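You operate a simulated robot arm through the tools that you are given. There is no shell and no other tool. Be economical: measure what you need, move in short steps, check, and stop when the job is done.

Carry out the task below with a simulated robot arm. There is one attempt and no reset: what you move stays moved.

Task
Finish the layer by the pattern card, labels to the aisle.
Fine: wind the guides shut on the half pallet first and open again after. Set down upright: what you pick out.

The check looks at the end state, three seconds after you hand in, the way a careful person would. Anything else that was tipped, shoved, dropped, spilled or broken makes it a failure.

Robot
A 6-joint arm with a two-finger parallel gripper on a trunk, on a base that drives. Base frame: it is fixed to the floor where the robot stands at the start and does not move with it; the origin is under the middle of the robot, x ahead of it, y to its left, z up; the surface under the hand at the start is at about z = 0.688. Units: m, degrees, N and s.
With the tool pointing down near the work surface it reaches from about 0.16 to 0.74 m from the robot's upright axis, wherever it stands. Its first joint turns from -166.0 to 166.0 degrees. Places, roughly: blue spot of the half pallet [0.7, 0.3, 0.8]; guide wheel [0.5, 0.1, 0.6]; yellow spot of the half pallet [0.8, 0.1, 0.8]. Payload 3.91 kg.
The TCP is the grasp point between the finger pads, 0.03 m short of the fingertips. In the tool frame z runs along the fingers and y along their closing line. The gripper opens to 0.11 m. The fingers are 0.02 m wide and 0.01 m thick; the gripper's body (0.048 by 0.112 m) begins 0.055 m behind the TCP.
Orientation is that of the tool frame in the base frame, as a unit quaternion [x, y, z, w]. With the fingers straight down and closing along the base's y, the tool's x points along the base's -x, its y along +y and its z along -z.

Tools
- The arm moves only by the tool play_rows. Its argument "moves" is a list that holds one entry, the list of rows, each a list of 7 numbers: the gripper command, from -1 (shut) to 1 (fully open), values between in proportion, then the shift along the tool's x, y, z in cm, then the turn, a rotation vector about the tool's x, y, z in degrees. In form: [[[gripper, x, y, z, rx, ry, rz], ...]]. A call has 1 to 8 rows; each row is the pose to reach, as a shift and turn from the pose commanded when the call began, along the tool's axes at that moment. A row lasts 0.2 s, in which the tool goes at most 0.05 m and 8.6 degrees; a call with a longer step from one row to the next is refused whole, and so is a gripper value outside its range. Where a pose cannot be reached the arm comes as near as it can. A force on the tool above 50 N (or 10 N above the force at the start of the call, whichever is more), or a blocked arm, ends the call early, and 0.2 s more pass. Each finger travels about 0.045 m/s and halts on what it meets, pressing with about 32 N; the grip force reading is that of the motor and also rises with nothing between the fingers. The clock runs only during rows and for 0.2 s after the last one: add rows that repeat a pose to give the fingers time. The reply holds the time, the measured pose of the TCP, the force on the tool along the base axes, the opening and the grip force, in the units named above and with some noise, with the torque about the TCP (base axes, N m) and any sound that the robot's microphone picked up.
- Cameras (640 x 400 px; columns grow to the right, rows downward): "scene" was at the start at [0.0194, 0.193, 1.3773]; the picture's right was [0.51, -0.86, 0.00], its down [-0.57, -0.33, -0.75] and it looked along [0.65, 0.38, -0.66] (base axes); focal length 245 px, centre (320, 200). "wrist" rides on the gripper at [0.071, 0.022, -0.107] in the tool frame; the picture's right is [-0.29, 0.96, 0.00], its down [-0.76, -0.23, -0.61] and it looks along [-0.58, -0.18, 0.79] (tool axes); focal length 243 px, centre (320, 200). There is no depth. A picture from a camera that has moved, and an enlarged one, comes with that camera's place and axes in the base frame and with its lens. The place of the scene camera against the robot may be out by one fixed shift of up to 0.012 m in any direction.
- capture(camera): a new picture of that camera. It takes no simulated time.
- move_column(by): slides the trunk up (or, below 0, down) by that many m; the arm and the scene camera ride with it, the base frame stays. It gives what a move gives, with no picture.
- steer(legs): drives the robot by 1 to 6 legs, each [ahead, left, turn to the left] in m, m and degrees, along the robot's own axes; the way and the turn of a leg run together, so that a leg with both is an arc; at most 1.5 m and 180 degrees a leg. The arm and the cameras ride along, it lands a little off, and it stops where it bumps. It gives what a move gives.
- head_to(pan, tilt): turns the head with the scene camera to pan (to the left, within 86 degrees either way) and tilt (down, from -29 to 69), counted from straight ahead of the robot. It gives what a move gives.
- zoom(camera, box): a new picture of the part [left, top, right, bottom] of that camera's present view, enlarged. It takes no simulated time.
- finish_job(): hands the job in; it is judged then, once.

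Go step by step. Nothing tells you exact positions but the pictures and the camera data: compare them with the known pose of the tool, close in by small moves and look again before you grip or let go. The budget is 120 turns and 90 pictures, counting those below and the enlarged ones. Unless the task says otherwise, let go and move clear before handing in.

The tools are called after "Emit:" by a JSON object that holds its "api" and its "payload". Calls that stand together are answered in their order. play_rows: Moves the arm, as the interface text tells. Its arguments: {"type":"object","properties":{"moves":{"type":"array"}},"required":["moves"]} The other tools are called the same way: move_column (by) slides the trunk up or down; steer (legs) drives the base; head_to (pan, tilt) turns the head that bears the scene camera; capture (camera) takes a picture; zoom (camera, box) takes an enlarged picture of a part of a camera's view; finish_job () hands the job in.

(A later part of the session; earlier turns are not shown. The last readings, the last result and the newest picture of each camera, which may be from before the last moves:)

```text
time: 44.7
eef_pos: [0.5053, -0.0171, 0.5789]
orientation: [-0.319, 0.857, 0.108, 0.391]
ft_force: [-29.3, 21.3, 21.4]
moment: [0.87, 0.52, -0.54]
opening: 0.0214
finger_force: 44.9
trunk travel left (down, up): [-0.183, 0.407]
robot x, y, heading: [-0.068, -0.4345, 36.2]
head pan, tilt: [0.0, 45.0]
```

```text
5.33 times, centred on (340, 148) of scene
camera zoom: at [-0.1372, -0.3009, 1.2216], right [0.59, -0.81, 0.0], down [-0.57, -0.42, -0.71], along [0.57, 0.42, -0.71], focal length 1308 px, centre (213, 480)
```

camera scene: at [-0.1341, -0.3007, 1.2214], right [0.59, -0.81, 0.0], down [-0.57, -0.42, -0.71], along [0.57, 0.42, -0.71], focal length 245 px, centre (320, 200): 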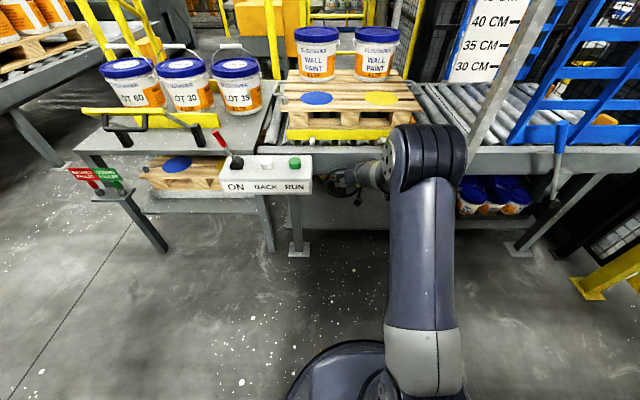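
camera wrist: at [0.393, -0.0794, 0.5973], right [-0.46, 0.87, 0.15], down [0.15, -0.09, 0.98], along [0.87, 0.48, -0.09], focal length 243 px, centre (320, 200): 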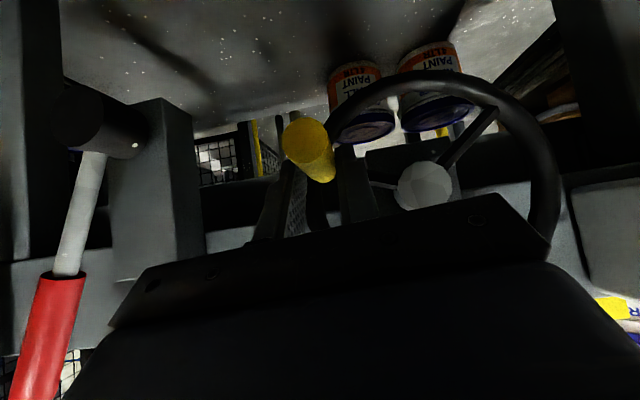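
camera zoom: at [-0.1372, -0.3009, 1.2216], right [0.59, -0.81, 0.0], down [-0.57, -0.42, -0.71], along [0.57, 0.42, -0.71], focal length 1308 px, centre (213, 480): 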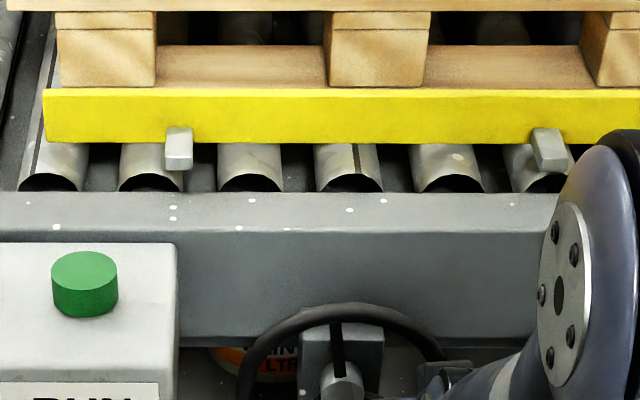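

The wheel turned ~16° more while the bar moved little, with resistance rising (~20 N). One more small step to confirm it's tight.

Emit:
{"api": "play_rows", "payload": {"moves": [[[-1, 0.4, 0.35, 0.36, 0, 0, 0], [-1, 0.85, 0.75, 0.78, 0, 0, 0], [-1, 0.85, 0.75, 0.78, 0, 0, 0]]]}}

Emit:
{"api": "capture", "payload": {"camera": "wrist"}}

Emit:
{"api": "zoom", "payload": {"camera": "scene", "box": [280, 110, 400, 185]}}

```text
time: 45.5
eef_pos: [0.5027, -0.0131, 0.5684]
orientation: [-0.317, 0.857, 0.107, 0.392]
ft_force: [-18.9, 23.6, 24.1]
moment: [0.68, 0.34, -0.67]
opening: 0.0216
finger_force: 45.3
trunk travel left (down, up): [-0.183, 0.407]
robot x, y, heading: [-0.0722, -0.4368, 36.2]
head pan, tilt: [0.0, 45.0]
```

```text
51 pictures are left
camera wrist: at [0.39, -0.0753, 0.5859], right [-0.46, 0.88, 0.15], down [0.15, -0.09, 0.98], along [0.88, 0.47, -0.09], focal length 243 px, centre (320, 200)
```

wrist: 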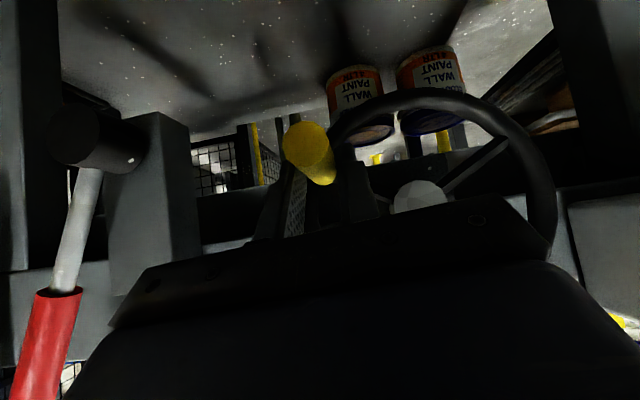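

```text
5.33 times, centred on (340, 148) of scene
camera zoom: at [-0.1363, -0.301, 1.2216], right [0.59, -0.81, 0.0], down [-0.57, -0.42, -0.71], along [0.57, 0.42, -0.71], focal length 1308 px, centre (213, 480)
```

zoom: 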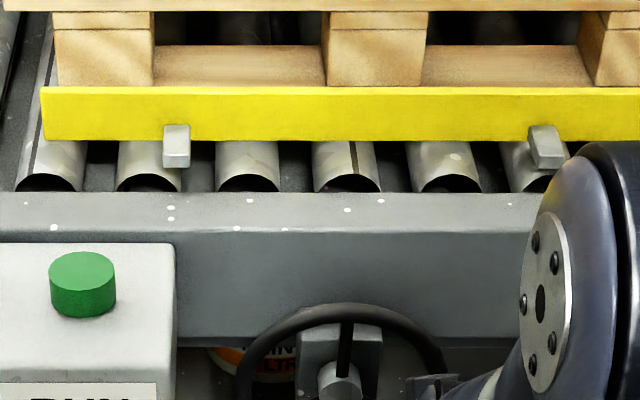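

The bar is still creeping inward, so not yet tight. I continue the turn.

Emit:
{"api": "play_rows", "payload": {"moves": [[[-1, 0.29, 0.45, 0.27, 0, 0, 0], [-1, 0.58, 0.91, 0.53, 0, 0, 0], [-1, 0.9, 1.28, 0.83, 0, 0, 0], [-1, 1.2, 1.62, 1.09, 0, 0, 0], [-1, 1.47, 2.04, 1.34, 0, 0, 0], [-1, 1.72, 2.46, 1.57, 0, 0, 0], [-1, 2.13, 3.41, 1.94, 0, 0, 0], [-1, 2.13, 3.41, 1.94, 0, 0, 0]]]}}

Emit:
{"api": "capture", "payload": {"camera": "wrist"}}

Emit:
{"api": "zoom", "payload": {"camera": "scene", "box": [280, 110, 400, 185]}}

```text
time: 47.3
eef_pos: [0.4872, 0.0095, 0.5366]
orientation: [-0.315, 0.858, 0.106, 0.391]
ft_force: [10.8, 0.2, 21.1]
moment: [0.43, -0.57, -1.45]
opening: 0.0222
finger_force: 45.0
trunk travel left (down, up): [-0.183, 0.407]
robot x, y, heading: [-0.066, -0.4362, 35.9]
head pan, tilt: [0.0, 45.0]
```

```text
49 pictures are left
camera wrist: at [0.3729, -0.0521, 0.5541], right [-0.45, 0.88, 0.15], down [0.15, -0.09, 0.98], along [0.88, 0.47, -0.09], focal length 243 px, centre (320, 200)
```

wrist: 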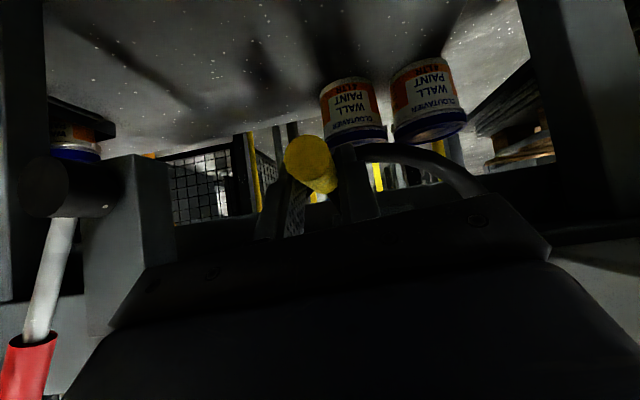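

```text
5.33 times, centred on (340, 148) of scene
camera zoom: at [-0.1347, -0.3022, 1.2217], right [0.59, -0.81, 0.0], down [-0.57, -0.42, -0.71], along [0.57, 0.42, -0.71], focal length 1308 px, centre (213, 480)
```

zoom: 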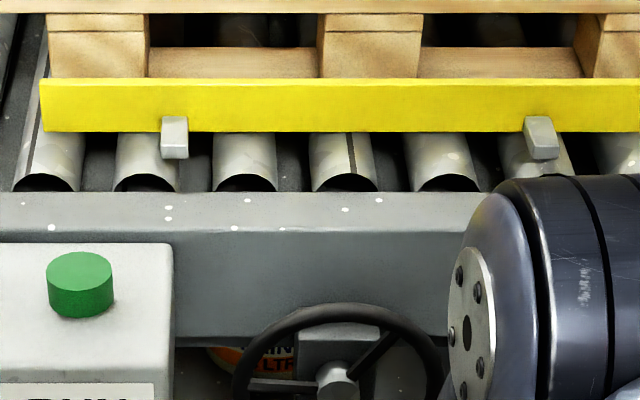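

Still turning; the bar advanced ~1 cm more. I continue through the bottom to about 215°, staying clear of the control box on the left.

Emit:
{"api": "play_rows", "payload": {"moves": [[[-1, 0.3, 0.91, 0.28, 0, 0, 0], [-1, 0.52, 2.04, 0.48, 0, 0, 0], [-1, 0.6, 3.2, 0.55, 0, 0, 0], [-1, 0.52, 4.36, 0.48, 0, 0, 0], [-1, 0.3, 5.49, 0.28, 0, 0, 0], [-1, -0.07, 6.55, -0.06, 0, 0, 0], [-1, -0.07, 6.55, -0.06, 0, 0, 0]]]}}

Emit:
{"api": "capture", "payload": {"camera": "wrist"}}

Emit:
{"api": "zoom", "payload": {"camera": "scene", "box": [280, 110, 400, 185]}}

```text
time: 48.7
eef_pos: [0.4536, 0.0503, 0.5272]
orientation: [-0.307, 0.861, 0.101, 0.392]
ft_force: [4.6, 3.7, -8.8]
moment: [0.34, -0.26, -1.51]
opening: 0.021
finger_force: 44.7
trunk travel left (down, up): [-0.183, 0.407]
robot x, y, heading: [-0.0693, -0.4323, 36.2]
head pan, tilt: [0.0, 45.0]
stopped in row 6: the force on the tool passed its limit at 56 N (the readings are from after the stop); the commanded pose is now the measured one
```

```text
47 pictures are left
camera wrist: at [0.3392, -0.0106, 0.5443], right [-0.44, 0.89, 0.15], down [0.15, -0.09, 0.98], along [0.89, 0.45, -0.1], focal length 243 px, centre (320, 200)
```

wrist: 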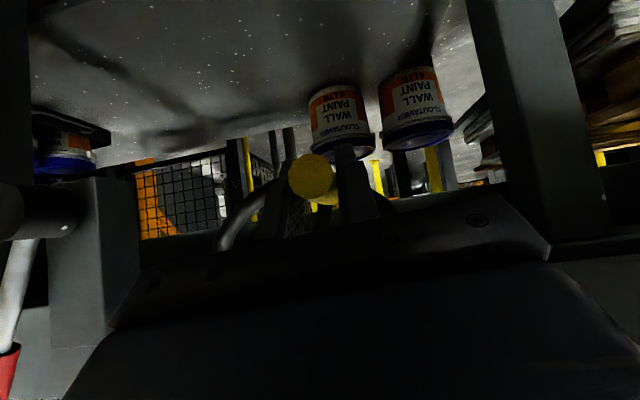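

```text
5.33 times, centred on (340, 148) of scene
camera zoom: at [-0.1325, -0.3006, 1.2213], right [0.59, -0.81, 0.0], down [-0.57, -0.42, -0.71], along [0.57, 0.41, -0.71], focal length 1308 px, centre (213, 480)
```

zoom: 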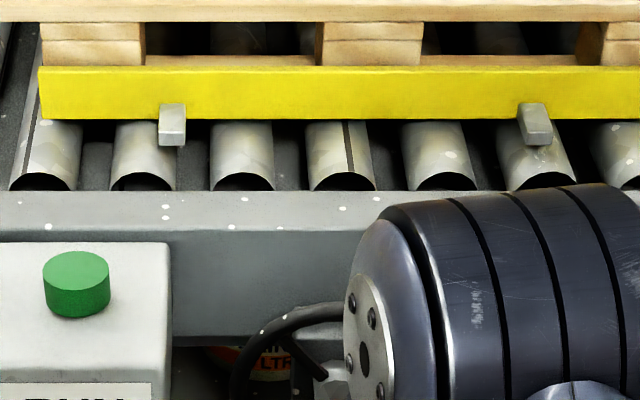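

The back guide has now begun pushing the pallet forward (pallet moved ~1 cm), so it's closing in from both sides. A bit more, in small steps.

Emit:
{"api": "play_rows", "payload": {"moves": [[[-1, -0.12, 0.55, -0.11, 0, 0, 0], [-1, -0.26, 1.11, -0.24, 0, 0, 0], [-1, -0.4, 1.5, -0.37, 0, 0, 0], [-1, -0.54, 1.85, -0.49, 0, 0, 0], [-1, -0.54, 1.85, -0.49, 0, 0, 0]]]}}

Emit:
{"api": "zoom", "payload": {"camera": "scene", "box": [260, 40, 420, 140]}}

```text
time: 49.3
eef_pos: [0.4544, 0.0496, 0.5262]
orientation: [-0.301, 0.865, 0.094, 0.391]
ft_force: [6.2, 4.3, -8.8]
moment: [0.46, -0.56, -1.03]
opening: 0.021
finger_force: 45.2
trunk travel left (down, up): [-0.183, 0.407]
robot x, y, heading: [-0.0676, -0.435, 35.9]
head pan, tilt: [0.0, 45.0]
stopped in row 3: the force on the tool passed its limit at 54 N (the readings are from after the stop); the commanded pose is now the measured one
```

```text
4.00 times, centred on (340, 90) of scene
camera zoom: at [-0.1312, -0.3009, 1.2217], right [0.58, -0.81, 0.0], down [-0.57, -0.41, -0.71], along [0.57, 0.41, -0.71], focal length 981 px, centre (240, 640)
```

zoom: 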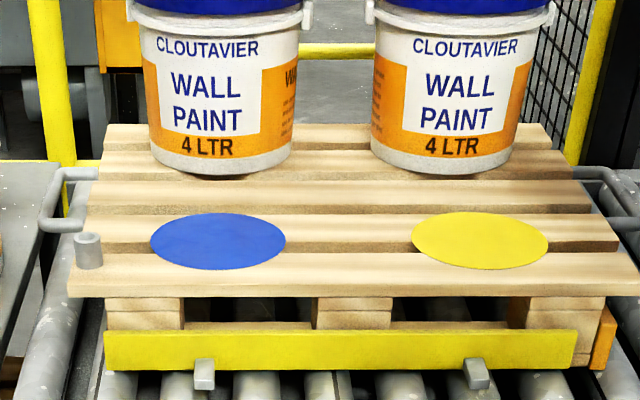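

The wheel no longer advances at 54 N: the guides look tight. I release and back straight off, then check.

Emit:
{"api": "play_rows", "payload": {"moves": [[[-0.18, 0, 0, 0, 0, 0, 0], [-0.18, 0, 0, 0, 0, 0, 0], [-0.18, 0, 0, 0, 0, 0, 0], [-0.18, 1.4, 0, -1.5, 0, 0, 0], [-0.18, 2.8, 0, -3, 0, 0, 0], [-0.18, 4.1, 0, -4.5, 0, 0, 0], [-0.18, 5.4, 0, -5.9, 0, 0, 0], [-0.18, 5.4, 0, -5.9, 0, 0, 0]]]}}

Emit:
{"api": "capture", "payload": {"camera": "wrist"}}

Emit:
{"api": "zoom", "payload": {"camera": "scene", "box": [260, 40, 420, 140]}}

```text
time: 51.1
eef_pos: [0.3895, 0.003, 0.5269]
orientation: [-0.303, 0.864, 0.095, 0.392]
ft_force: [0.4, -0.1, 0.0]
moment: [-0.02, 0.02, -0.03]
opening: 0.0449
finger_force: 0.1
trunk travel left (down, up): [-0.183, 0.407]
robot x, y, heading: [-0.0658, -0.4349, 35.6]
head pan, tilt: [0.0, 45.0]
```

```text
44 pictures are left
camera wrist: at [0.2731, -0.0552, 0.5455], right [-0.42, 0.89, 0.14], down [0.15, -0.09, 0.98], along [0.89, 0.44, -0.1], focal length 243 px, centre (320, 200)
```

wrist: 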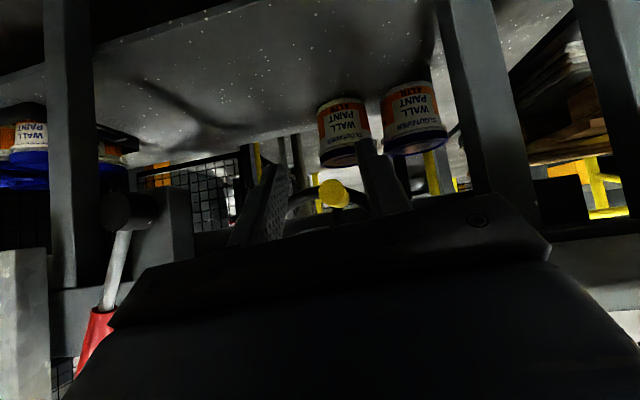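

```text
4.00 times, centred on (340, 90) of scene
camera zoom: at [-0.1322, -0.3015, 1.2217], right [0.58, -0.81, 0.0], down [-0.57, -0.41, -0.71], along [0.57, 0.41, -0.71], focal length 981 px, centre (240, 640)
```

zoom: 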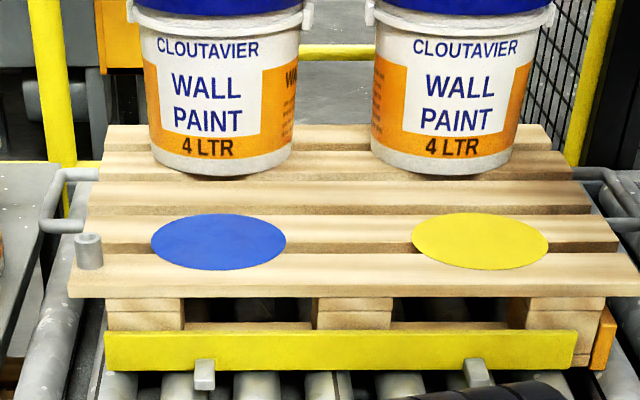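

Guides stay shut; front bar lies against the pallet. Next I back off, raise the trunk and turn the hand straight down to look at the pails.

Emit:
{"api": "steer", "payload": {"legs": [[-0.1, 0, 0]]}}

Emit:
{"api": "move_column", "payload": {"by": 0.4}}

Emit:
{"api": "play_rows", "payload": {"moves": [[[1, 0, 0, -2, 0, 8, 0], [1, 0, 0, -4, 0, 16, 0], [1, 0, 0, -6, 0, 24, 0], [1, 0, 0, -8, 0, 32, 0], [1, 0, 0, -10, 0, 40, 0], [1, 0, 0, -10, 0, 47, 0], [1, 0, 0, -10, 0, 47, 0]]]}}

Emit:
{"api": "head_to", "payload": {"pan": 12, "tilt": 42}}

Emit:
{"api": "capture", "payload": {"camera": "scene"}}

```text
time: 52.3
eef_pos: [0.3083, -0.056, 0.5277]
orientation: [-0.302, 0.864, 0.095, 0.392]
ft_force: [0.3, 0.1, -0.5]
moment: [0.0, -0.03, 0.02]
opening: 0.0453
finger_force: 0.0
trunk travel left (down, up): [-0.183, 0.407]
robot x, y, heading: [-0.1514, -0.4927, 35.6]
head pan, tilt: [0.0, 45.0]
```

```text
time: 56.1
eef_pos: [0.3076, -0.0549, 0.9272]
orientation: [-0.302, 0.864, 0.095, 0.392]
ft_force: [0.2, 0.4, -0.6]
moment: [0.0, 0.01, -0.01]
opening: 0.0451
finger_force: 0.1
trunk travel left (down, up): [-0.583, 0.007]
robot x, y, heading: [-0.1494, -0.4961, 35.7]
head pan, tilt: [0.0, 45.0]
```

```text
time: 57.7
eef_pos: [0.2338, -0.1149, 0.9677]
orientation: [-0.315, 0.943, -0.081, 0.066]
ft_force: [0.3, 0.3, -0.6]
moment: [-0.04, -0.02, -0.01]
opening: 0.1098
finger_force: 0.0
out of reach, approached as far as the arm can: row 2, 4, 5, 6, 7
trunk travel left (down, up): [-0.583, 0.007]
robot x, y, heading: [-0.1473, -0.4926, 35.6]
head pan, tilt: [0.0, 45.0]
```

```text
time: 58.4
eef_pos: [0.2347, -0.1152, 0.9691]
orientation: [-0.314, 0.944, -0.08, 0.067]
ft_force: [0.3, 0.1, -0.1]
moment: [0.06, 0.03, 0.01]
opening: 0.11
finger_force: 0.0
trunk travel left (down, up): [-0.583, 0.007]
robot x, y, heading: [-0.1495, -0.4921, 35.6]
head pan, tilt: [12.0, 42.0]
```

```text
42 pictures are left
camera scene: at [-0.2237, -0.3459, 1.626], right [0.74, -0.67, 0.0], down [-0.45, -0.49, -0.74], along [0.5, 0.55, -0.67], focal length 245 px, centre (320, 200)
```

scene: 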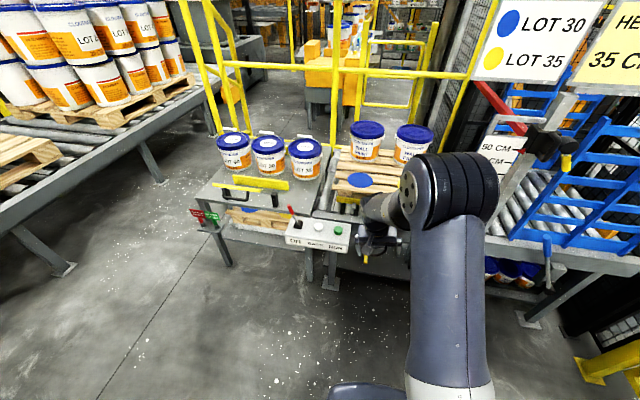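

I zoom in on the table pails to check lots and bail handles.

Emit:
{"api": "zoom", "payload": {"camera": "scene", "box": [200, 110, 360, 210]}}

Emit:
{"api": "move_column", "payload": {"by": -0.22}}

Emit:
{"api": "head_to", "payload": {"pan": 20, "tilt": 35}}

Emit:
{"api": "zoom", "payload": {"camera": "scene", "box": [200, 100, 440, 250]}}

```text
4.00 times, centred on (280, 160) of scene
camera zoom: at [-0.2237, -0.3459, 1.626], right [0.74, -0.67, 0.0], down [-0.45, -0.49, -0.74], along [0.5, 0.55, -0.67], focal length 981 px, centre (480, 360)
```

zoom: 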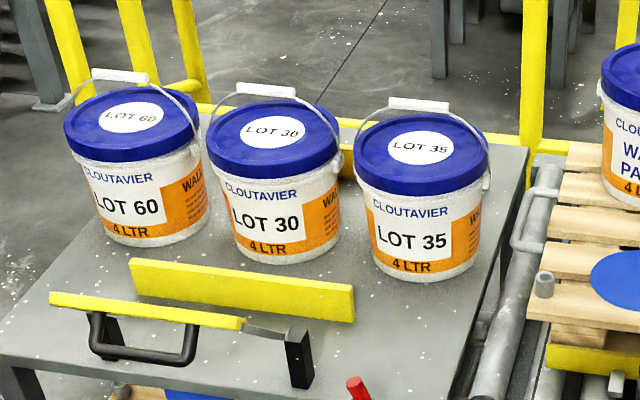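

```text
time: 60.8
eef_pos: [0.2334, -0.1152, 0.7489]
orientation: [-0.315, 0.943, -0.081, 0.067]
ft_force: [-0.1, 0.6, 0.2]
moment: [0.01, -0.03, -0.01]
opening: 0.1099
finger_force: 0.0
trunk travel left (down, up): [-0.363, 0.227]
robot x, y, heading: [-0.1484, -0.4921, 35.8]
head pan, tilt: [12.0, 42.0]
```

```text
time: 61.5
eef_pos: [0.2348, -0.115, 0.7476]
orientation: [-0.315, 0.944, -0.08, 0.066]
ft_force: [0.3, -0.6, -0.9]
moment: [-0.02, 0.02, 0.02]
opening: 0.1103
finger_force: 0.0
trunk travel left (down, up): [-0.363, 0.227]
robot x, y, heading: [-0.1502, -0.4969, 35.7]
head pan, tilt: [20.0, 35.0]
```

```text
2.67 times, centred on (320, 175) of scene
camera zoom: at [-0.2304, -0.335, 1.4164], right [0.82, -0.57, 0.0], down [-0.32, -0.47, -0.82], along [0.46, 0.68, -0.57], focal length 654 px, centre (320, 267)
```

zoom: 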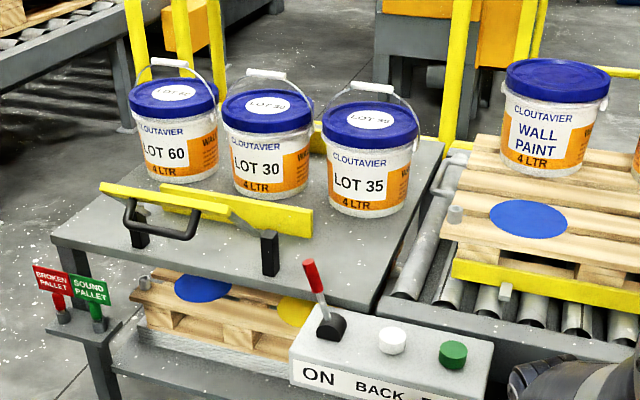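

Lots are confirmed (60, 30, 35) and bails stand up with white grips; LOT 35's grip is near (0.576, 0.661, 0.961), LOT 30's near (0.432, 0.832, 0.966). I level the hand and turn it so it closes front-to-back.

Emit:
{"api": "play_rows", "payload": {"moves": [[[1, 0, 0, -4, -5.5, 2.1, 0], [1, 0, 0, -8, -11.1, 4.3, 0], [1, 0, 0, -12, -11.1, 4.3, 0], [1, 0, 0, -16, -11.1, 4.3, 0], [1, 0, 0, -20, -11.1, 4.3, 0], [1, 0, 0, -24, -11.1, 4.3, 0], [1, 0, 0, -28, -11.1, 4.3, 0], [1, 0, 0, -28, -11.1, 4.3, 0]]]}}

Emit:
{"api": "play_rows", "payload": {"moves": [[[1, 0, 0, 0, 0, 0, 8], [1, 0, 0, 0, 0, 0, 16], [1, 0, 0, 0, 0, 0, 24], [1, 0, 0, 0, 0, 0, 32], [1, 0, 0, 0, 0, 0, 40], [1, 0, 0, 0, 0, 0, 48], [1, 0, 0, 0, 0, 0, 56], [1, 0, 0, 0, 0, 0, 64]]]}}

Emit:
{"api": "play_rows", "payload": {"moves": [[[1, 0, 0, 0, 0, 0, 8], [1, 0, 0, 0, 0, 0, 16], [1, 0, 0, 0, 0, 0, 26], [1, 0, 0, 0, 0, 0, 26]]]}}

```text
time: 63.3
eef_pos: [0.1852, -0.0847, 1.0189]
orientation: [-0.314, 0.939, -0.103, 0.094]
ft_force: [0.4, -0.2, 0.6]
moment: [-0.02, 0.0, 0.01]
opening: 0.11
finger_force: 0.1
out of reach, approached as far as the arm can: row 1, 2, 3, 4, 5, 6, 7, 8
trunk travel left (down, up): [-0.363, 0.227]
robot x, y, heading: [-0.1505, -0.4941, 35.9]
head pan, tilt: [20.0, 35.0]
```

```text
time: 65.1
eef_pos: [0.1836, -0.0856, 1.0175]
orientation: [0.234, 0.962, -0.038, 0.135]
ft_force: [-1.5, 0.1, -0.1]
moment: [-0.02, -0.01, 0.01]
opening: 0.11
finger_force: 0.2
trunk travel left (down, up): [-0.363, 0.227]
robot x, y, heading: [-0.1496, -0.4939, 35.6]
head pan, tilt: [20.0, 35.0]
```

```text
refused: row 3 steps farther than a row can; nothing moved
```

The hand is still ~16° off vertical, likely a wrist limit in this arm posture. I move it left relative to the robot (as at the start) and retry leveling.

Emit:
{"api": "play_rows", "payload": {"moves": [[[1, 2.5, 1.4, -0.8, 0, 0, 0], [1, 5, 2.8, -1.6, 0, 0, 0], [1, 7.5, 4.2, -2.4, 0, 0, 0], [1, 10, 5.6, -3.2, 0, 0, 0], [1, 12.8, 6.8, -3.8, 0, 0, 0], [1, 12.8, 6.8, -3.8, 0, 0, 0]]]}}

Emit:
{"api": "play_rows", "payload": {"moves": [[[1, 0, 0, 0, 0, 6, 0], [1, 0, 0, 0, 0, 12, 0], [1, 0, 0, 0, 0, 16, 0], [1, 0, 0, 0, 0, 16, 0]]]}}

Emit:
{"api": "capture", "payload": {"camera": "scene"}}

```text
time: 66.5
eef_pos: [0.094, 0.0361, 1.0156]
orientation: [0.232, 0.962, -0.038, 0.138]
ft_force: [0.0, -0.1, -0.2]
moment: [0.03, -0.02, 0.03]
opening: 0.1099
finger_force: 0.1
trunk travel left (down, up): [-0.363, 0.227]
robot x, y, heading: [-0.1474, -0.4941, 35.4]
head pan, tilt: [20.0, 35.0]
```

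```text
time: 67.5
eef_pos: [0.0954, 0.0362, 1.0167]
orientation: [0.232, 0.962, -0.038, 0.139]
ft_force: [-0.6, -0.2, 0.4]
moment: [0.01, -0.01, -0.01]
opening: 0.1101
finger_force: 0.0
out of reach, approached as far as the arm can: row 1, 2, 3, 4
trunk travel left (down, up): [-0.363, 0.227]
robot x, y, heading: [-0.1488, -0.4963, 35.5]
head pan, tilt: [20.0, 35.0]
```

```text
39 pictures are left
camera scene: at [-0.2305, -0.3349, 1.4165], right [0.83, -0.56, 0.0], down [-0.32, -0.47, -0.82], along [0.46, 0.68, -0.57], focal length 245 px, centre (320, 200)
```

scene: 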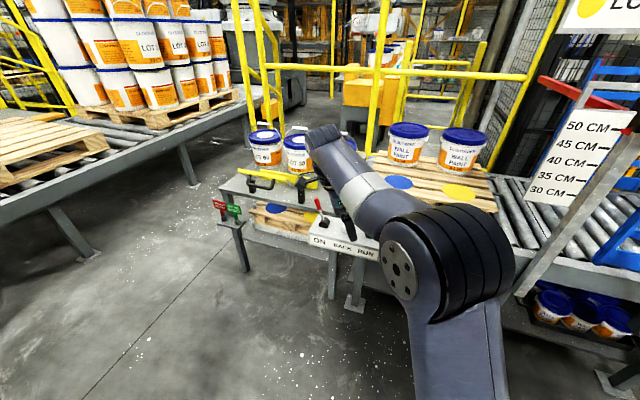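

Leveling is blocked by the wrist; I'll pitch the hand outward (toward straightened wrist), correct the sideways tilt there, then come back down.

Emit:
{"api": "play_rows", "payload": {"moves": [[[1, 0, 0, 0, -8, 0, 0], [1, 0, 0, 0, -16, 0, 0], [1, 0, 0, 0, -24, 0, 0], [1, 0, 0, 0, -32, 0, 0], [1, 0, 0, 0, -40, 0, 0], [1, 0, 0, 0, -48, 0, 0], [1, 0, 0, 0, -48, 0, 0]]]}}

Emit:
{"api": "play_rows", "payload": {"moves": [[[1, 0, 0, 0, 0, 6, 0], [1, 0, 0, 0, 0, 12, 0], [1, 0, 0, 0, 0, 18, 0], [1, 0, 0, 0, 0, 18, 0]]]}}

Emit:
{"api": "capture", "payload": {"camera": "scene"}}

```text
time: 69.1
eef_pos: [0.0952, 0.0356, 1.0179]
orientation: [0.157, 0.894, 0.357, 0.22]
ft_force: [-0.2, 0.2, -0.2]
moment: [0.01, 0.01, 0.0]
opening: 0.1101
finger_force: 0.1
trunk travel left (down, up): [-0.363, 0.227]
robot x, y, heading: [-0.1523, -0.491, 35.6]
head pan, tilt: [20.0, 35.0]
```

```text
time: 70.1
eef_pos: [0.0826, 0.0398, 1.011]
orientation: [0.12, 0.911, 0.371, 0.134]
ft_force: [-0.8, -0.1, 0.2]
moment: [-0.02, 0.0, -0.01]
opening: 0.11
finger_force: 0.1
out of reach, approached as far as the arm can: row 2, 3, 4
trunk travel left (down, up): [-0.363, 0.227]
robot x, y, heading: [-0.1484, -0.4993, 35.6]
head pan, tilt: [20.0, 35.0]
```

```text
38 pictures are left
camera scene: at [-0.2305, -0.335, 1.4165], right [0.83, -0.56, 0.0], down [-0.32, -0.47, -0.82], along [0.46, 0.68, -0.57], focal length 245 px, centre (320, 200)
```

scene: 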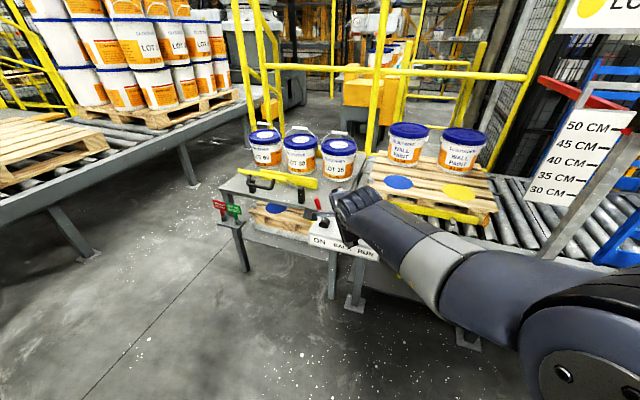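

The arm reconfigured with the elbow out to the right. I now pitch the hand back down.

Emit:
{"api": "play_rows", "payload": {"moves": [[[1, 0, 0, 0, 8, 0, 0], [1, 0, 0, 0, 16, 0, 0], [1, 0, 0, 0, 24, 0, 0], [1, 0, 0, 0, 32, 0, 0], [1, 0, 0, 0, 40, 0, 0], [1, 0, 0, 0, 46, 0, 0], [1, 0, 0, 0, 46, 0, 0]]]}}

```text
time: 71.7
eef_pos: [0.0844, 0.0395, 1.0127]
orientation: [0.161, 0.977, -0.022, 0.14]
ft_force: [1.1, 1.0, 0.3]
moment: [0.01, -0.01, 0.01]
opening: 0.1097
finger_force: 0.1
out of reach, approached as far as the arm can: row 1, 2, 3, 4, 5, 6, 7
trunk travel left (down, up): [-0.363, 0.227]
robot x, y, heading: [-0.1489, -0.4976, 35.4]
head pan, tilt: [20.0, 35.0]
```

The wrist seems to be on a flipped branch against a joint limit. I'll swing the hand up past the forearm line, around to the left, and down again to unflip it, all in free space at z≈1.05.

Emit:
{"api": "play_rows", "payload": {"moves": [[[1, 0, 2, -1, -8.5, 0, 0], [1, 0, 4, -2, -17, 0, 0], [1, 0, 6, -3, -25.5, 0, 0], [1, 0, 8, -4, -34, 0, 0], [1, 0, 10, -5, -42.5, 0, 0], [1, 0, 12, -6, -51, 0, 0], [1, 0, 14, -7, -59.5, 0, 0], [1, 0, 15, -8, -68, 0, 0]]]}}

Emit:
{"api": "play_rows", "payload": {"moves": [[[1, 0, 0, 0, -8.5, 0, 0], [1, 0, 0, 0, -17, 0, 0], [1, 0, 0, 0, -25.5, 0, 0], [1, 0, 0, 0, -34, 0, 0], [1, 0, 0, 0, -34, 0, 0]]]}}

Emit:
{"api": "capture", "payload": {"camera": "scene"}}

```text
time: 73.5
eef_pos: [0.1111, 0.1873, 1.09]
orientation: [0.056, 0.821, 0.53, 0.205]
ft_force: [-0.1, -0.1, 0.7]
moment: [-0.01, 0.0, -0.04]
opening: 0.1102
finger_force: 0.0
trunk travel left (down, up): [-0.363, 0.227]
robot x, y, heading: [-0.1492, -0.4919, 35.4]
head pan, tilt: [20.0, 35.0]
```

```text
time: 74.7
eef_pos: [0.1096, 0.1871, 1.0893]
orientation: [-0.006, 0.631, 0.746, 0.214]
ft_force: [0.1, 0.1, -0.2]
moment: [0.02, 0.0, 0.0]
opening: 0.1101
finger_force: 0.2
out of reach, approached as far as the arm can: row 2
trunk travel left (down, up): [-0.363, 0.227]
robot x, y, heading: [-0.1485, -0.4936, 35.8]
head pan, tilt: [20.0, 35.0]
```

```text
37 pictures are left
camera scene: at [-0.2303, -0.3348, 1.4165], right [0.83, -0.56, 0.0], down [-0.32, -0.47, -0.82], along [0.46, 0.68, -0.57], focal length 245 px, centre (320, 200)
```

scene: 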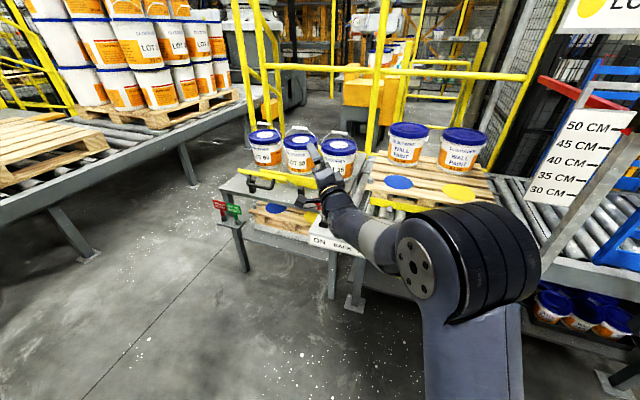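

The hand now points slightly above horizontal and past the wrist line. I swing it left then downward.

Emit:
{"api": "play_rows", "payload": {"moves": [[[1, 0, 0, 0, -2.2, 7.5, 1.6], [1, 0, 0, 0, -4.5, 15, 3.3], [1, 0, 0, 0, -6.7, 22.5, 4.9], [1, 0, 0, 0, -9, 30, 6.5], [1, 0, 0, 0, -11.2, 37.6, 8.2], [1, 0, 0, 0, -11.2, 37.6, 8.2]]]}}

Emit:
{"api": "play_rows", "payload": {"moves": [[[1, 0, 0, 0, 8.5, 0, 0], [1, 0, 0, 0, 17, 0, 0], [1, 0, 0, 0, 25.5, 0, 0], [1, 0, 0, 0, 34, 0, 0], [1, 0, 0, 0, 42.5, 0, 0], [1, 0, 0, 0, 51, 0, 0], [1, 0, 0, 0, 51, 0, 0]]]}}

```text
time: 76.1
eef_pos: [0.1099, 0.1876, 1.089]
orientation: [-0.221, 0.591, 0.774, -0.056]
ft_force: [0.2, -0.2, -0.1]
moment: [0.01, 0.01, -0.01]
opening: 0.11
finger_force: 0.0
trunk travel left (down, up): [-0.363, 0.227]
robot x, y, heading: [-0.1499, -0.4961, 35.6]
head pan, tilt: [20.0, 35.0]
```

```text
time: 77.7
eef_pos: [0.1167, 0.1315, 1.0069]
orientation: [-0.233, 0.845, 0.479, 0.048]
ft_force: [1.0, -0.9, -0.5]
moment: [-0.01, -0.01, 0.01]
opening: 0.1101
finger_force: 0.2
out of reach, approached as far as the arm can: row 4, 5, 6, 7
trunk travel left (down, up): [-0.363, 0.227]
robot x, y, heading: [-0.1516, -0.4954, 35.4]
head pan, tilt: [20.0, 35.0]
```

Emit:
{"api": "play_rows", "payload": {"moves": [[[1, 0, 0, 0, 6, 0, 0], [1, 0, 0, 0, 14, 0, 0], [1, 0, 0, 0, 22, 0, 0], [1, 0, 0, 0, 30, 0, 0], [1, 0, 0, 0, 38, 0, 0], [1, 0, 0, 0, 46, 0, 0], [1, 0, 0, 0, 51, 0, 0], [1, 0, 0, 0, 51, 0, 0]]]}}

Emit:
{"api": "capture", "payload": {"camera": "scene"}}

```text
time: 79.5
eef_pos: [0.2096, 0.0116, 0.9213]
orientation: [-0.27, 0.905, 0.306, 0.117]
ft_force: [-0.3, 0.0, -0.3]
moment: [0.02, 0.01, -0.03]
opening: 0.1103
finger_force: 0.1
out of reach, approached as far as the arm can: row 1, 2, 3, 4, 5, 6, 7, 8
trunk travel left (down, up): [-0.363, 0.227]
robot x, y, heading: [-0.1484, -0.4959, 35.6]
head pan, tilt: [20.0, 35.0]
```

```text
36 pictures are left
camera scene: at [-0.2307, -0.3348, 1.4164], right [0.83, -0.56, 0.0], down [-0.32, -0.47, -0.82], along [0.46, 0.68, -0.57], focal length 245 px, centre (320, 200)
```

scene: 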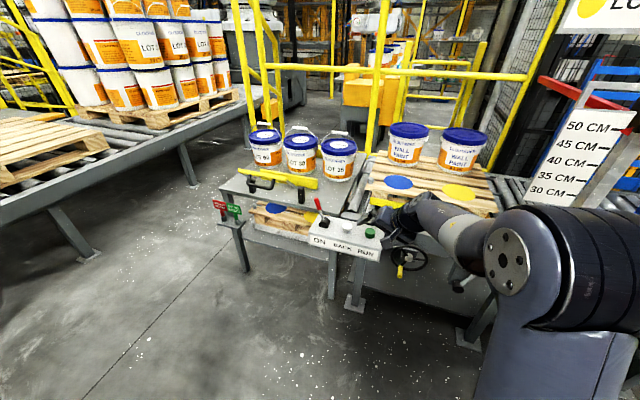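

Another joint (likely the last one) now limits. I try relieving it by rolling the hand back −64° about its own axis.

Emit:
{"api": "play_rows", "payload": {"moves": [[[1, 0, 0, 0, 0, 0, -8], [1, 0, 0, 0, 0, 0, -16], [1, 0, 0, 0, 0, 0, -24], [1, 0, 0, 0, 0, 0, -32], [1, 0, 0, 0, 0, 0, -40], [1, 0, 0, 0, 0, 0, -48], [1, 0, 0, 0, 0, 0, -56], [1, 0, 0, 0, 0, 0, -64]]]}}

```text
time: 81.3
eef_pos: [0.2085, 0.0106, 0.9229]
orientation: [0.709, -0.624, -0.198, -0.262]
ft_force: [-0.3, -0.4, -0.3]
moment: [-0.02, -0.03, 0.02]
opening: 0.1099
finger_force: 0.1
trunk travel left (down, up): [-0.363, 0.227]
robot x, y, heading: [-0.1493, -0.4983, 35.9]
head pan, tilt: [20.0, 35.0]
```

Emit:
{"api": "play_rows", "payload": {"moves": [[[1, 0, 0, 0, -1.5, 7.5, 0], [1, 0, 0, 0, -3.1, 15, 0], [1, 0, 0, 0, -4.6, 22.5, 0], [1, 0, 0, 0, -6.2, 30, 0], [1, 0, 0, 0, -7.7, 37.6, 0], [1, 0, 0, 0, -7.7, 37.6, 0]]]}}

Emit:
{"api": "capture", "payload": {"camera": "scene"}}

```text
time: 82.7
eef_pos: [0.1985, -0.003, 0.9031]
orientation: [0.742, -0.656, -0.135, -0.007]
ft_force: [0.9, -0.4, 0.3]
moment: [0.03, -0.01, 0.02]
opening: 0.1099
finger_force: 0.0
out of reach, approached as far as the arm can: row 3, 4, 5, 6
trunk travel left (down, up): [-0.363, 0.227]
robot x, y, heading: [-0.149, -0.4927, 35.7]
head pan, tilt: [20.0, 35.0]
```

```text
35 pictures are left
camera scene: at [-0.2304, -0.3347, 1.4164], right [0.83, -0.56, 0.0], down [-0.32, -0.47, -0.82], along [0.46, 0.68, -0.57], focal length 245 px, centre (320, 200)
```

scene: 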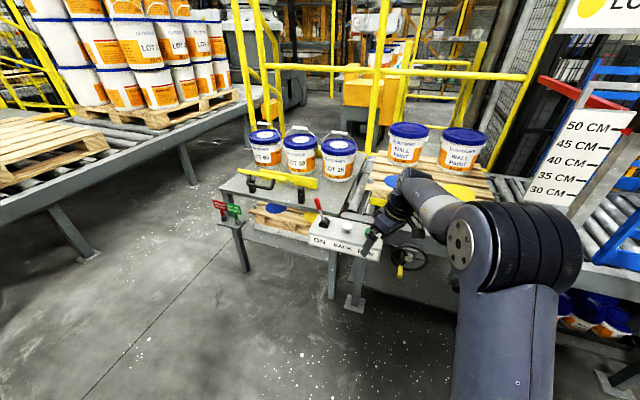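

Leveling now stops ~15° leaning left along the tube direction — harmless for gripping a bail closing front-to-back, so I accept it. I set the closing line front-to-back, raise the trunk, and drive in front of LOT 35.

Emit:
{"api": "play_rows", "payload": {"moves": [[[1, 0, 0, 0, 0, 0, -7], [1, 0, 0, 0, 0, 0, -14], [1, 0, 0, 0, 0, 0, -21], [1, 0, 0, 0, 0, 0, -27.7], [1, 0, 0, 0, 0, 0, -27.7]]]}}

Emit:
{"api": "move_column", "payload": {"by": 0.2}}

Emit:
{"api": "steer", "payload": {"legs": [[0, 0.41, 0], [0.45, 0, 0]]}}

Emit:
{"api": "head_to", "payload": {"pan": 5, "tilt": 50}}

Emit:
{"api": "capture", "payload": {"camera": "scene"}}

Emit:
{"api": "capture", "payload": {"camera": "wrist"}}

```text
time: 83.9
eef_pos: [0.1989, -0.0019, 0.9044]
orientation: [0.879, -0.458, -0.13, -0.039]
ft_force: [-0.7, -0.7, -0.1]
moment: [0.01, 0.02, 0.01]
opening: 0.1097
finger_force: 0.0
trunk travel left (down, up): [-0.363, 0.227]
robot x, y, heading: [-0.1466, -0.4944, 35.6]
head pan, tilt: [20.0, 35.0]
```

```text
time: 86.0
eef_pos: [0.1983, -0.0008, 1.1028]
orientation: [0.878, -0.458, -0.13, -0.039]
ft_force: [0.7, -0.5, -0.3]
moment: [0.01, -0.04, 0.01]
opening: 0.11
finger_force: 0.1
trunk travel left (down, up): [-0.563, 0.027]
robot x, y, heading: [-0.1509, -0.4935, 35.7]
head pan, tilt: [20.0, 35.0]
```

```text
time: 90.9
eef_pos: [0.3316, 0.5928, 1.1032]
orientation: [0.877, -0.461, -0.13, -0.039]
ft_force: [0.1, 0.3, 0.0]
moment: [0.02, -0.04, 0.02]
opening: 0.11
finger_force: 0.1
trunk travel left (down, up): [-0.563, 0.027]
robot x, y, heading: [-0.0181, 0.105, 35.2]
head pan, tilt: [20.0, 35.0]
```

```text
time: 91.7
eef_pos: [0.3316, 0.5927, 1.1035]
orientation: [0.877, -0.462, -0.13, -0.04]
ft_force: [-0.3, 0.4, 0.0]
moment: [0.01, 0.01, 0.0]
opening: 0.1097
finger_force: 0.0
trunk travel left (down, up): [-0.563, 0.027]
robot x, y, heading: [-0.0189, 0.1042, 35.2]
head pan, tilt: [5.0, 50.0]
```

```text
34 pictures are left
camera scene: at [-0.0903, 0.2401, 1.5948], right [0.65, -0.76, 0.0], down [-0.58, -0.49, -0.64], along [0.49, 0.42, -0.77], focal length 245 px, centre (320, 200)
```

scene: 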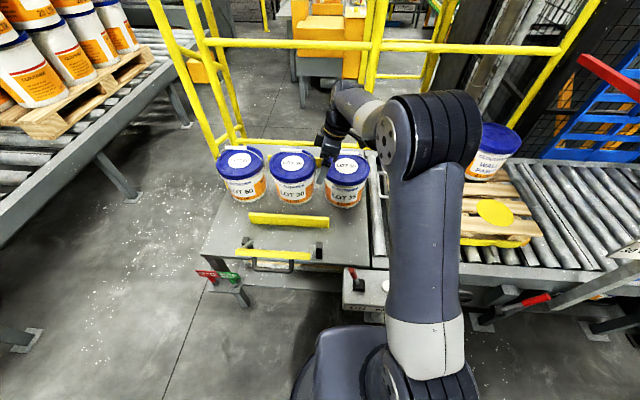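

```text
33 pictures are left
camera wrist: at [0.373, 0.5028, 1.1888], right [-0.94, -0.32, 0.12], down [-0.11, 0.62, 0.77], along [-0.32, 0.72, -0.62], focal length 243 px, centre (320, 200)
```

wrist: 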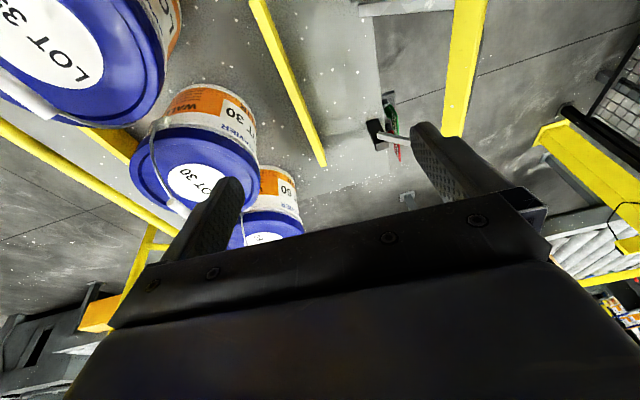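

I check the clearance between base front and table before driving closer.

Emit:
{"api": "head_to", "payload": {"pan": 10, "tilt": 69}}

Emit:
{"api": "capture", "payload": {"camera": "scene"}}

```text
time: 92.5
eef_pos: [0.3312, 0.5931, 1.1037]
orientation: [0.877, -0.462, -0.129, -0.04]
ft_force: [-0.3, 0.2, -0.6]
moment: [0.02, -0.01, -0.03]
opening: 0.1099
finger_force: 0.1
trunk travel left (down, up): [-0.563, 0.027]
robot x, y, heading: [-0.0198, 0.1006, 35.2]
head pan, tilt: [10.0, 68.8]
```

```text
32 pictures are left
camera scene: at [-0.1097, 0.23, 1.5728], right [0.71, -0.7, 0.0], down [-0.66, -0.66, -0.36], along [0.26, 0.26, -0.93], focal length 245 px, centre (320, 200)
```

scene: 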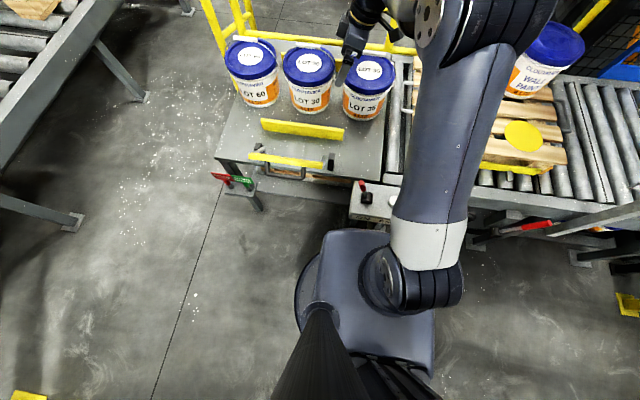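

The trunk carriage would come near the control box, so I stand further left (clear of the box) and then go 0.11 m closer.

Emit:
{"api": "steer", "payload": {"legs": [[0, 0.29, 0], [0.11, 0, 0]]}}

Emit:
{"api": "play_rows", "payload": {"moves": [[[1, 3.5, -0.6, 0, 0, 0, 0], [1, 7, -1.2, 0, 0, 0, 0], [1, 11, -1.8, 0, 0, 0, 0], [1, 15, -2.4, 0, 0, 0, 0], [1, 19, -3, 0, 0, 0, 0], [1, 23, -3.6, 0, 0, 0, 0], [1, 27, -4.2, 0, 0, 0, 0], [1, 27, -4.2, 0, 0, 0, 0]]]}}

Emit:
{"api": "capture", "payload": {"camera": "wrist"}}

```text
time: 95.3
eef_pos: [0.25, 0.8962, 1.104]
orientation: [0.877, -0.461, -0.13, -0.039]
ft_force: [0.0, -0.7, 0.3]
moment: [-0.04, 0.0, 0.02]
opening: 0.1099
finger_force: 0.1
trunk travel left (down, up): [-0.563, 0.027]
robot x, y, heading: [-0.1035, 0.4075, 35.4]
head pan, tilt: [10.0, 68.8]
```

```text
time: 97.1
eef_pos: [0.4289, 0.7074, 1.0285]
orientation: [0.876, -0.46, -0.137, -0.047]
ft_force: [0.6, -0.4, 0.8]
moment: [0.03, 0.01, -0.02]
opening: 0.1103
finger_force: 0.1
trunk travel left (down, up): [-0.563, 0.027]
robot x, y, heading: [-0.0993, 0.4073, 35.4]
head pan, tilt: [10.0, 68.8]
```

```text
31 pictures are left
camera wrist: at [0.4704, 0.615, 1.1125], right [-0.94, -0.32, 0.12], down [-0.1, 0.61, 0.79], along [-0.33, 0.73, -0.6], focal length 243 px, centre (320, 200)
```

wrist: 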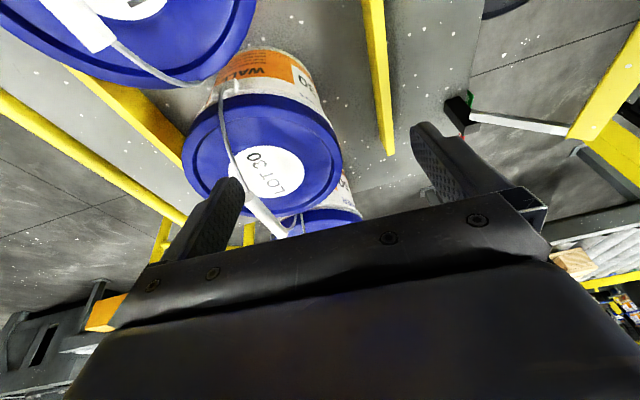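

I see LOT 30's and LOT 35's grips. I move above LOT 35's grip (est. (0.56, 0.67)) keeping height, and look again.

Emit:
{"api": "play_rows", "payload": {"moves": [[[1, 2.5, -2.2, -0.8, 0, 0, 0], [1, 5, -4.5, -1.7, 0, 0, 0], [1, 7.5, -6.7, -2.5, 0, 0, 0], [1, 10, -9, -3.4, 0, 0, 0], [1, 10, -9, -3.4, 0, 0, 0]]]}}

Emit:
{"api": "capture", "payload": {"camera": "wrist"}}

Emit:
{"api": "head_to", "payload": {"pan": -10, "tilt": 45}}

Emit:
{"api": "capture", "payload": {"camera": "scene"}}

```text
time: 98.3
eef_pos: [0.5559, 0.679, 1.0315]
orientation: [0.874, -0.46, -0.146, -0.052]
ft_force: [0.0, 0.2, 0.6]
moment: [-0.04, 0.01, 0.03]
opening: 0.1102
finger_force: 0.0
out of reach, approached as far as the arm can: row 1, 2, 3, 4, 5
trunk travel left (down, up): [-0.563, 0.027]
robot x, y, heading: [-0.1045, 0.4059, 35.3]
head pan, tilt: [10.0, 68.8]
```

```text
30 pictures are left
camera wrist: at [0.5984, 0.5859, 1.113], right [-0.94, -0.32, 0.13], down [-0.09, 0.59, 0.8], along [-0.33, 0.74, -0.59], focal length 243 px, centre (320, 200)
```

wrist: 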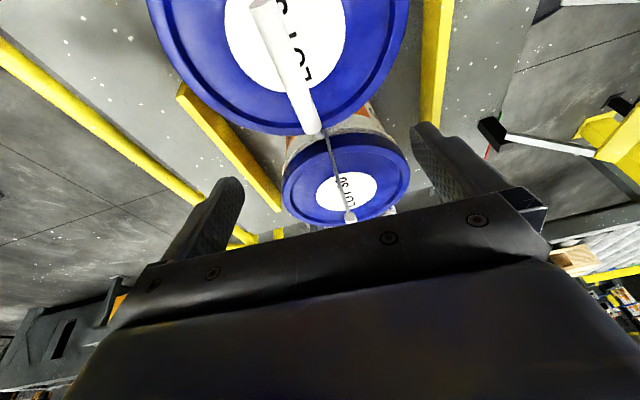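

```text
time: 99.2
eef_pos: [0.555, 0.6783, 1.0321]
orientation: [0.874, -0.46, -0.146, -0.053]
ft_force: [0.3, -0.2, -0.4]
moment: [-0.03, 0.04, 0.0]
opening: 0.1099
finger_force: 0.0
trunk travel left (down, up): [-0.563, 0.027]
robot x, y, heading: [-0.1018, 0.4021, 35.4]
head pan, tilt: [-10.0, 45.0]
```

```text
29 pictures are left
camera scene: at [-0.1574, 0.5272, 1.6016], right [0.43, -0.9, 0.0], down [-0.64, -0.3, -0.71], along [0.64, 0.3, -0.71], focal length 245 px, centre (320, 200)
```

scene: 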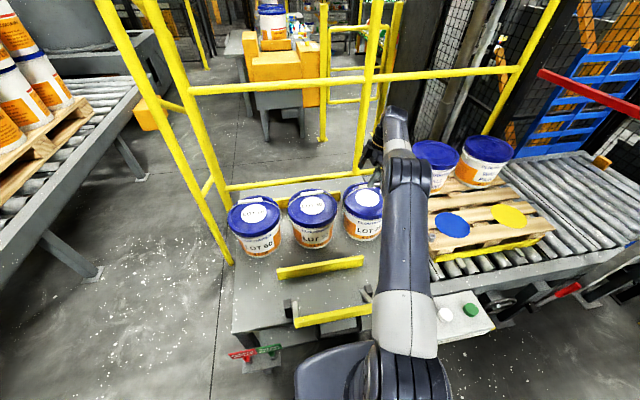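

LOT 35's grip centre is ≈ (0.574, 0.657, 0.961), running exactly along the station's length. I centre over it and descend with open fingers.

Emit:
{"api": "play_rows", "payload": {"moves": [[[1, 1.4, -0.2, -0.4, 0, 0, 0], [1, 2.7, -0.3, -0.9, 0, 0, 0], [1, 3.2, -0.4, 0.8, 0, 0, 0], [1, 3.8, -0.5, 2.5, 0, 0, 0], [1, 4.3, -0.5, 4.2, 0, 0, 0], [1, 4.9, -0.6, 5.9, 0, 0, 0], [1, 4.9, -0.6, 5.9, 0, 0, 0]]]}}

Emit:
{"api": "zoom", "payload": {"camera": "scene", "box": [300, 120, 460, 220]}}

Emit:
{"api": "capture", "payload": {"camera": "wrist"}}

```text
time: 100.8
eef_pos: [0.5808, 0.6596, 0.9631]
orientation: [0.874, -0.46, -0.148, -0.054]
ft_force: [0.8, 0.2, 0.3]
moment: [-0.03, 0.01, 0.01]
opening: 0.1101
finger_force: 0.1
out of reach, approached as far as the arm can: row 1, 2, 3, 4, 5, 6, 7
trunk travel left (down, up): [-0.563, 0.027]
robot x, y, heading: [-0.0992, 0.4049, 35.5]
head pan, tilt: [-10.0, 45.0]
```

```text
4.00 times, centred on (380, 170) of scene
camera zoom: at [-0.1569, 0.5273, 1.6017], right [0.43, -0.9, 0.0], down [-0.64, -0.3, -0.71], along [0.64, 0.3, -0.71], focal length 981 px, centre (80, 320)
```

zoom: 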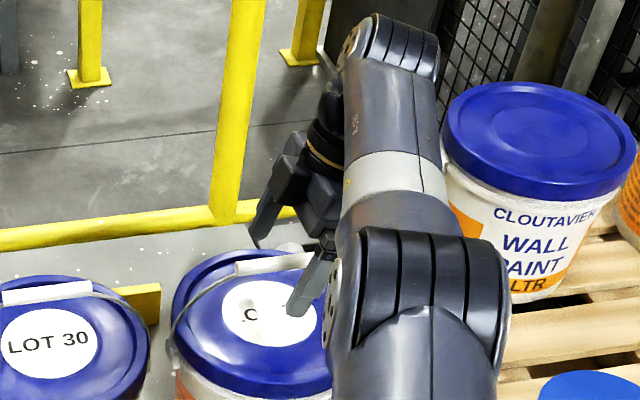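

```text
27 pictures are left
camera wrist: at [0.6231, 0.566, 1.0438], right [-0.94, -0.32, 0.13], down [-0.09, 0.59, 0.8], along [-0.33, 0.74, -0.58], focal length 243 px, centre (320, 200)
```

wrist: 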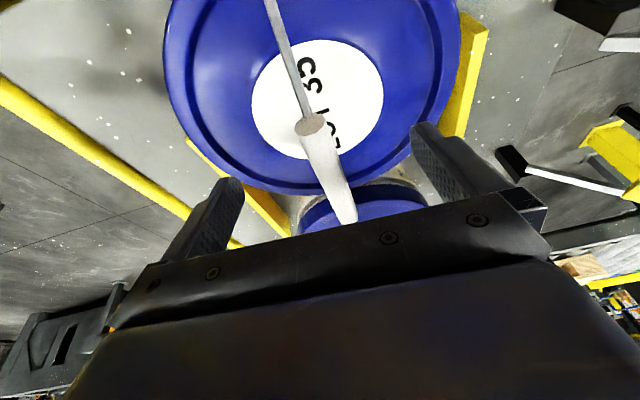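

The grip lies between the fingers, within 8 mm of centre. I close and then lift 3 cm gently.

Emit:
{"api": "play_rows", "payload": {"moves": [[[0.4, 0, 0.4, 0, 0, 0, 0], [-0.2, 0, 0.6, 0, 0, 0, 0], [-0.7, 0, 0.6, 0, 0, 0, 0], [-1, 0, 0.6, 0, 0, 0, 0], [-1, 0, 0.6, 0, 0, 0, 0], [-1, 0, 0.6, 0, 0, 0, 0], [-1, 0, 0.6, 0, 0, 0, 0]]]}}

Emit:
{"api": "move_column", "payload": {"by": 0.02}}

```text
time: 102.4
eef_pos: [0.5797, 0.6597, 0.9639]
orientation: [0.874, -0.46, -0.147, -0.054]
ft_force: [-5.0, -1.2, 2.2]
moment: [0.06, 0.2, 0.08]
opening: 0.0147
finger_force: 31.8
out of reach, approached as far as the arm can: row 1, 2, 3, 4, 5, 6, 7
trunk travel left (down, up): [-0.563, 0.027]
robot x, y, heading: [-0.0994, 0.4042, 35.3]
head pan, tilt: [-10.0, 45.0]
```

```text
time: 103.0
eef_pos: [0.5819, 0.6601, 0.9808]
orientation: [0.874, -0.46, -0.148, -0.053]
ft_force: [0.1, -0.4, -13.7]
moment: [-0.08, -0.12, 0.0]
opening: 0.015
finger_force: 31.8
trunk travel left (down, up): [-0.583, 0.007]
robot x, y, heading: [-0.102, 0.4031, 35.5]
head pan, tilt: [-10.0, 45.0]
```

The bail is held and load is coming on (−13.7 N). I lift 16 cm with the arm.

Emit:
{"api": "play_rows", "payload": {"moves": [[[-1, -0.6, 0.1, -1.9, 0, 0, 0], [-1, -1.2, 0.2, -3.8, 0, 0, 0], [-1, -1.8, 0.25, -5.7, 0, 0, 0], [-1, -2.4, 0.35, -7.6, 0, 0, 0], [-1, -3.0, 0.45, -9.5, 0, 0, 0], [-1, -3.6, 0.5, -11.4, 0, 0, 0], [-1, -4.2, 0.6, -13.3, 0, 0, 0], [-1, -4.8, 0.7, -15.2, 0, 0, 0]]]}}

Emit:
{"api": "capture", "payload": {"camera": "scene"}}

```text
time: 104.8
eef_pos: [0.5458, 0.6433, 1.1489]
orientation: [0.874, -0.46, -0.146, -0.055]
ft_force: [-1.6, -0.2, -13.3]
moment: [0.04, -0.06, -0.04]
opening: 0.0146
finger_force: 32.1
out of reach, approached as far as the arm can: row 3, 4, 5, 6, 7, 8
trunk travel left (down, up): [-0.583, 0.007]
robot x, y, heading: [-0.1026, 0.4086, 35.2]
head pan, tilt: [-10.0, 45.0]
```

```text
26 pictures are left
camera scene: at [-0.1619, 0.5253, 1.6218], right [0.43, -0.9, 0.0], down [-0.64, -0.3, -0.71], along [0.64, 0.3, -0.7], focal length 245 px, centre (320, 200)
```

scene: 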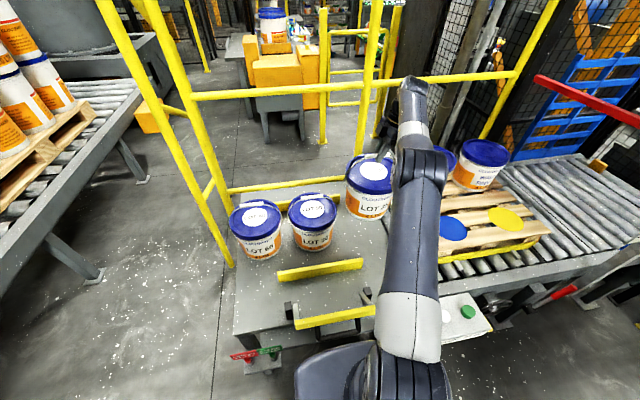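

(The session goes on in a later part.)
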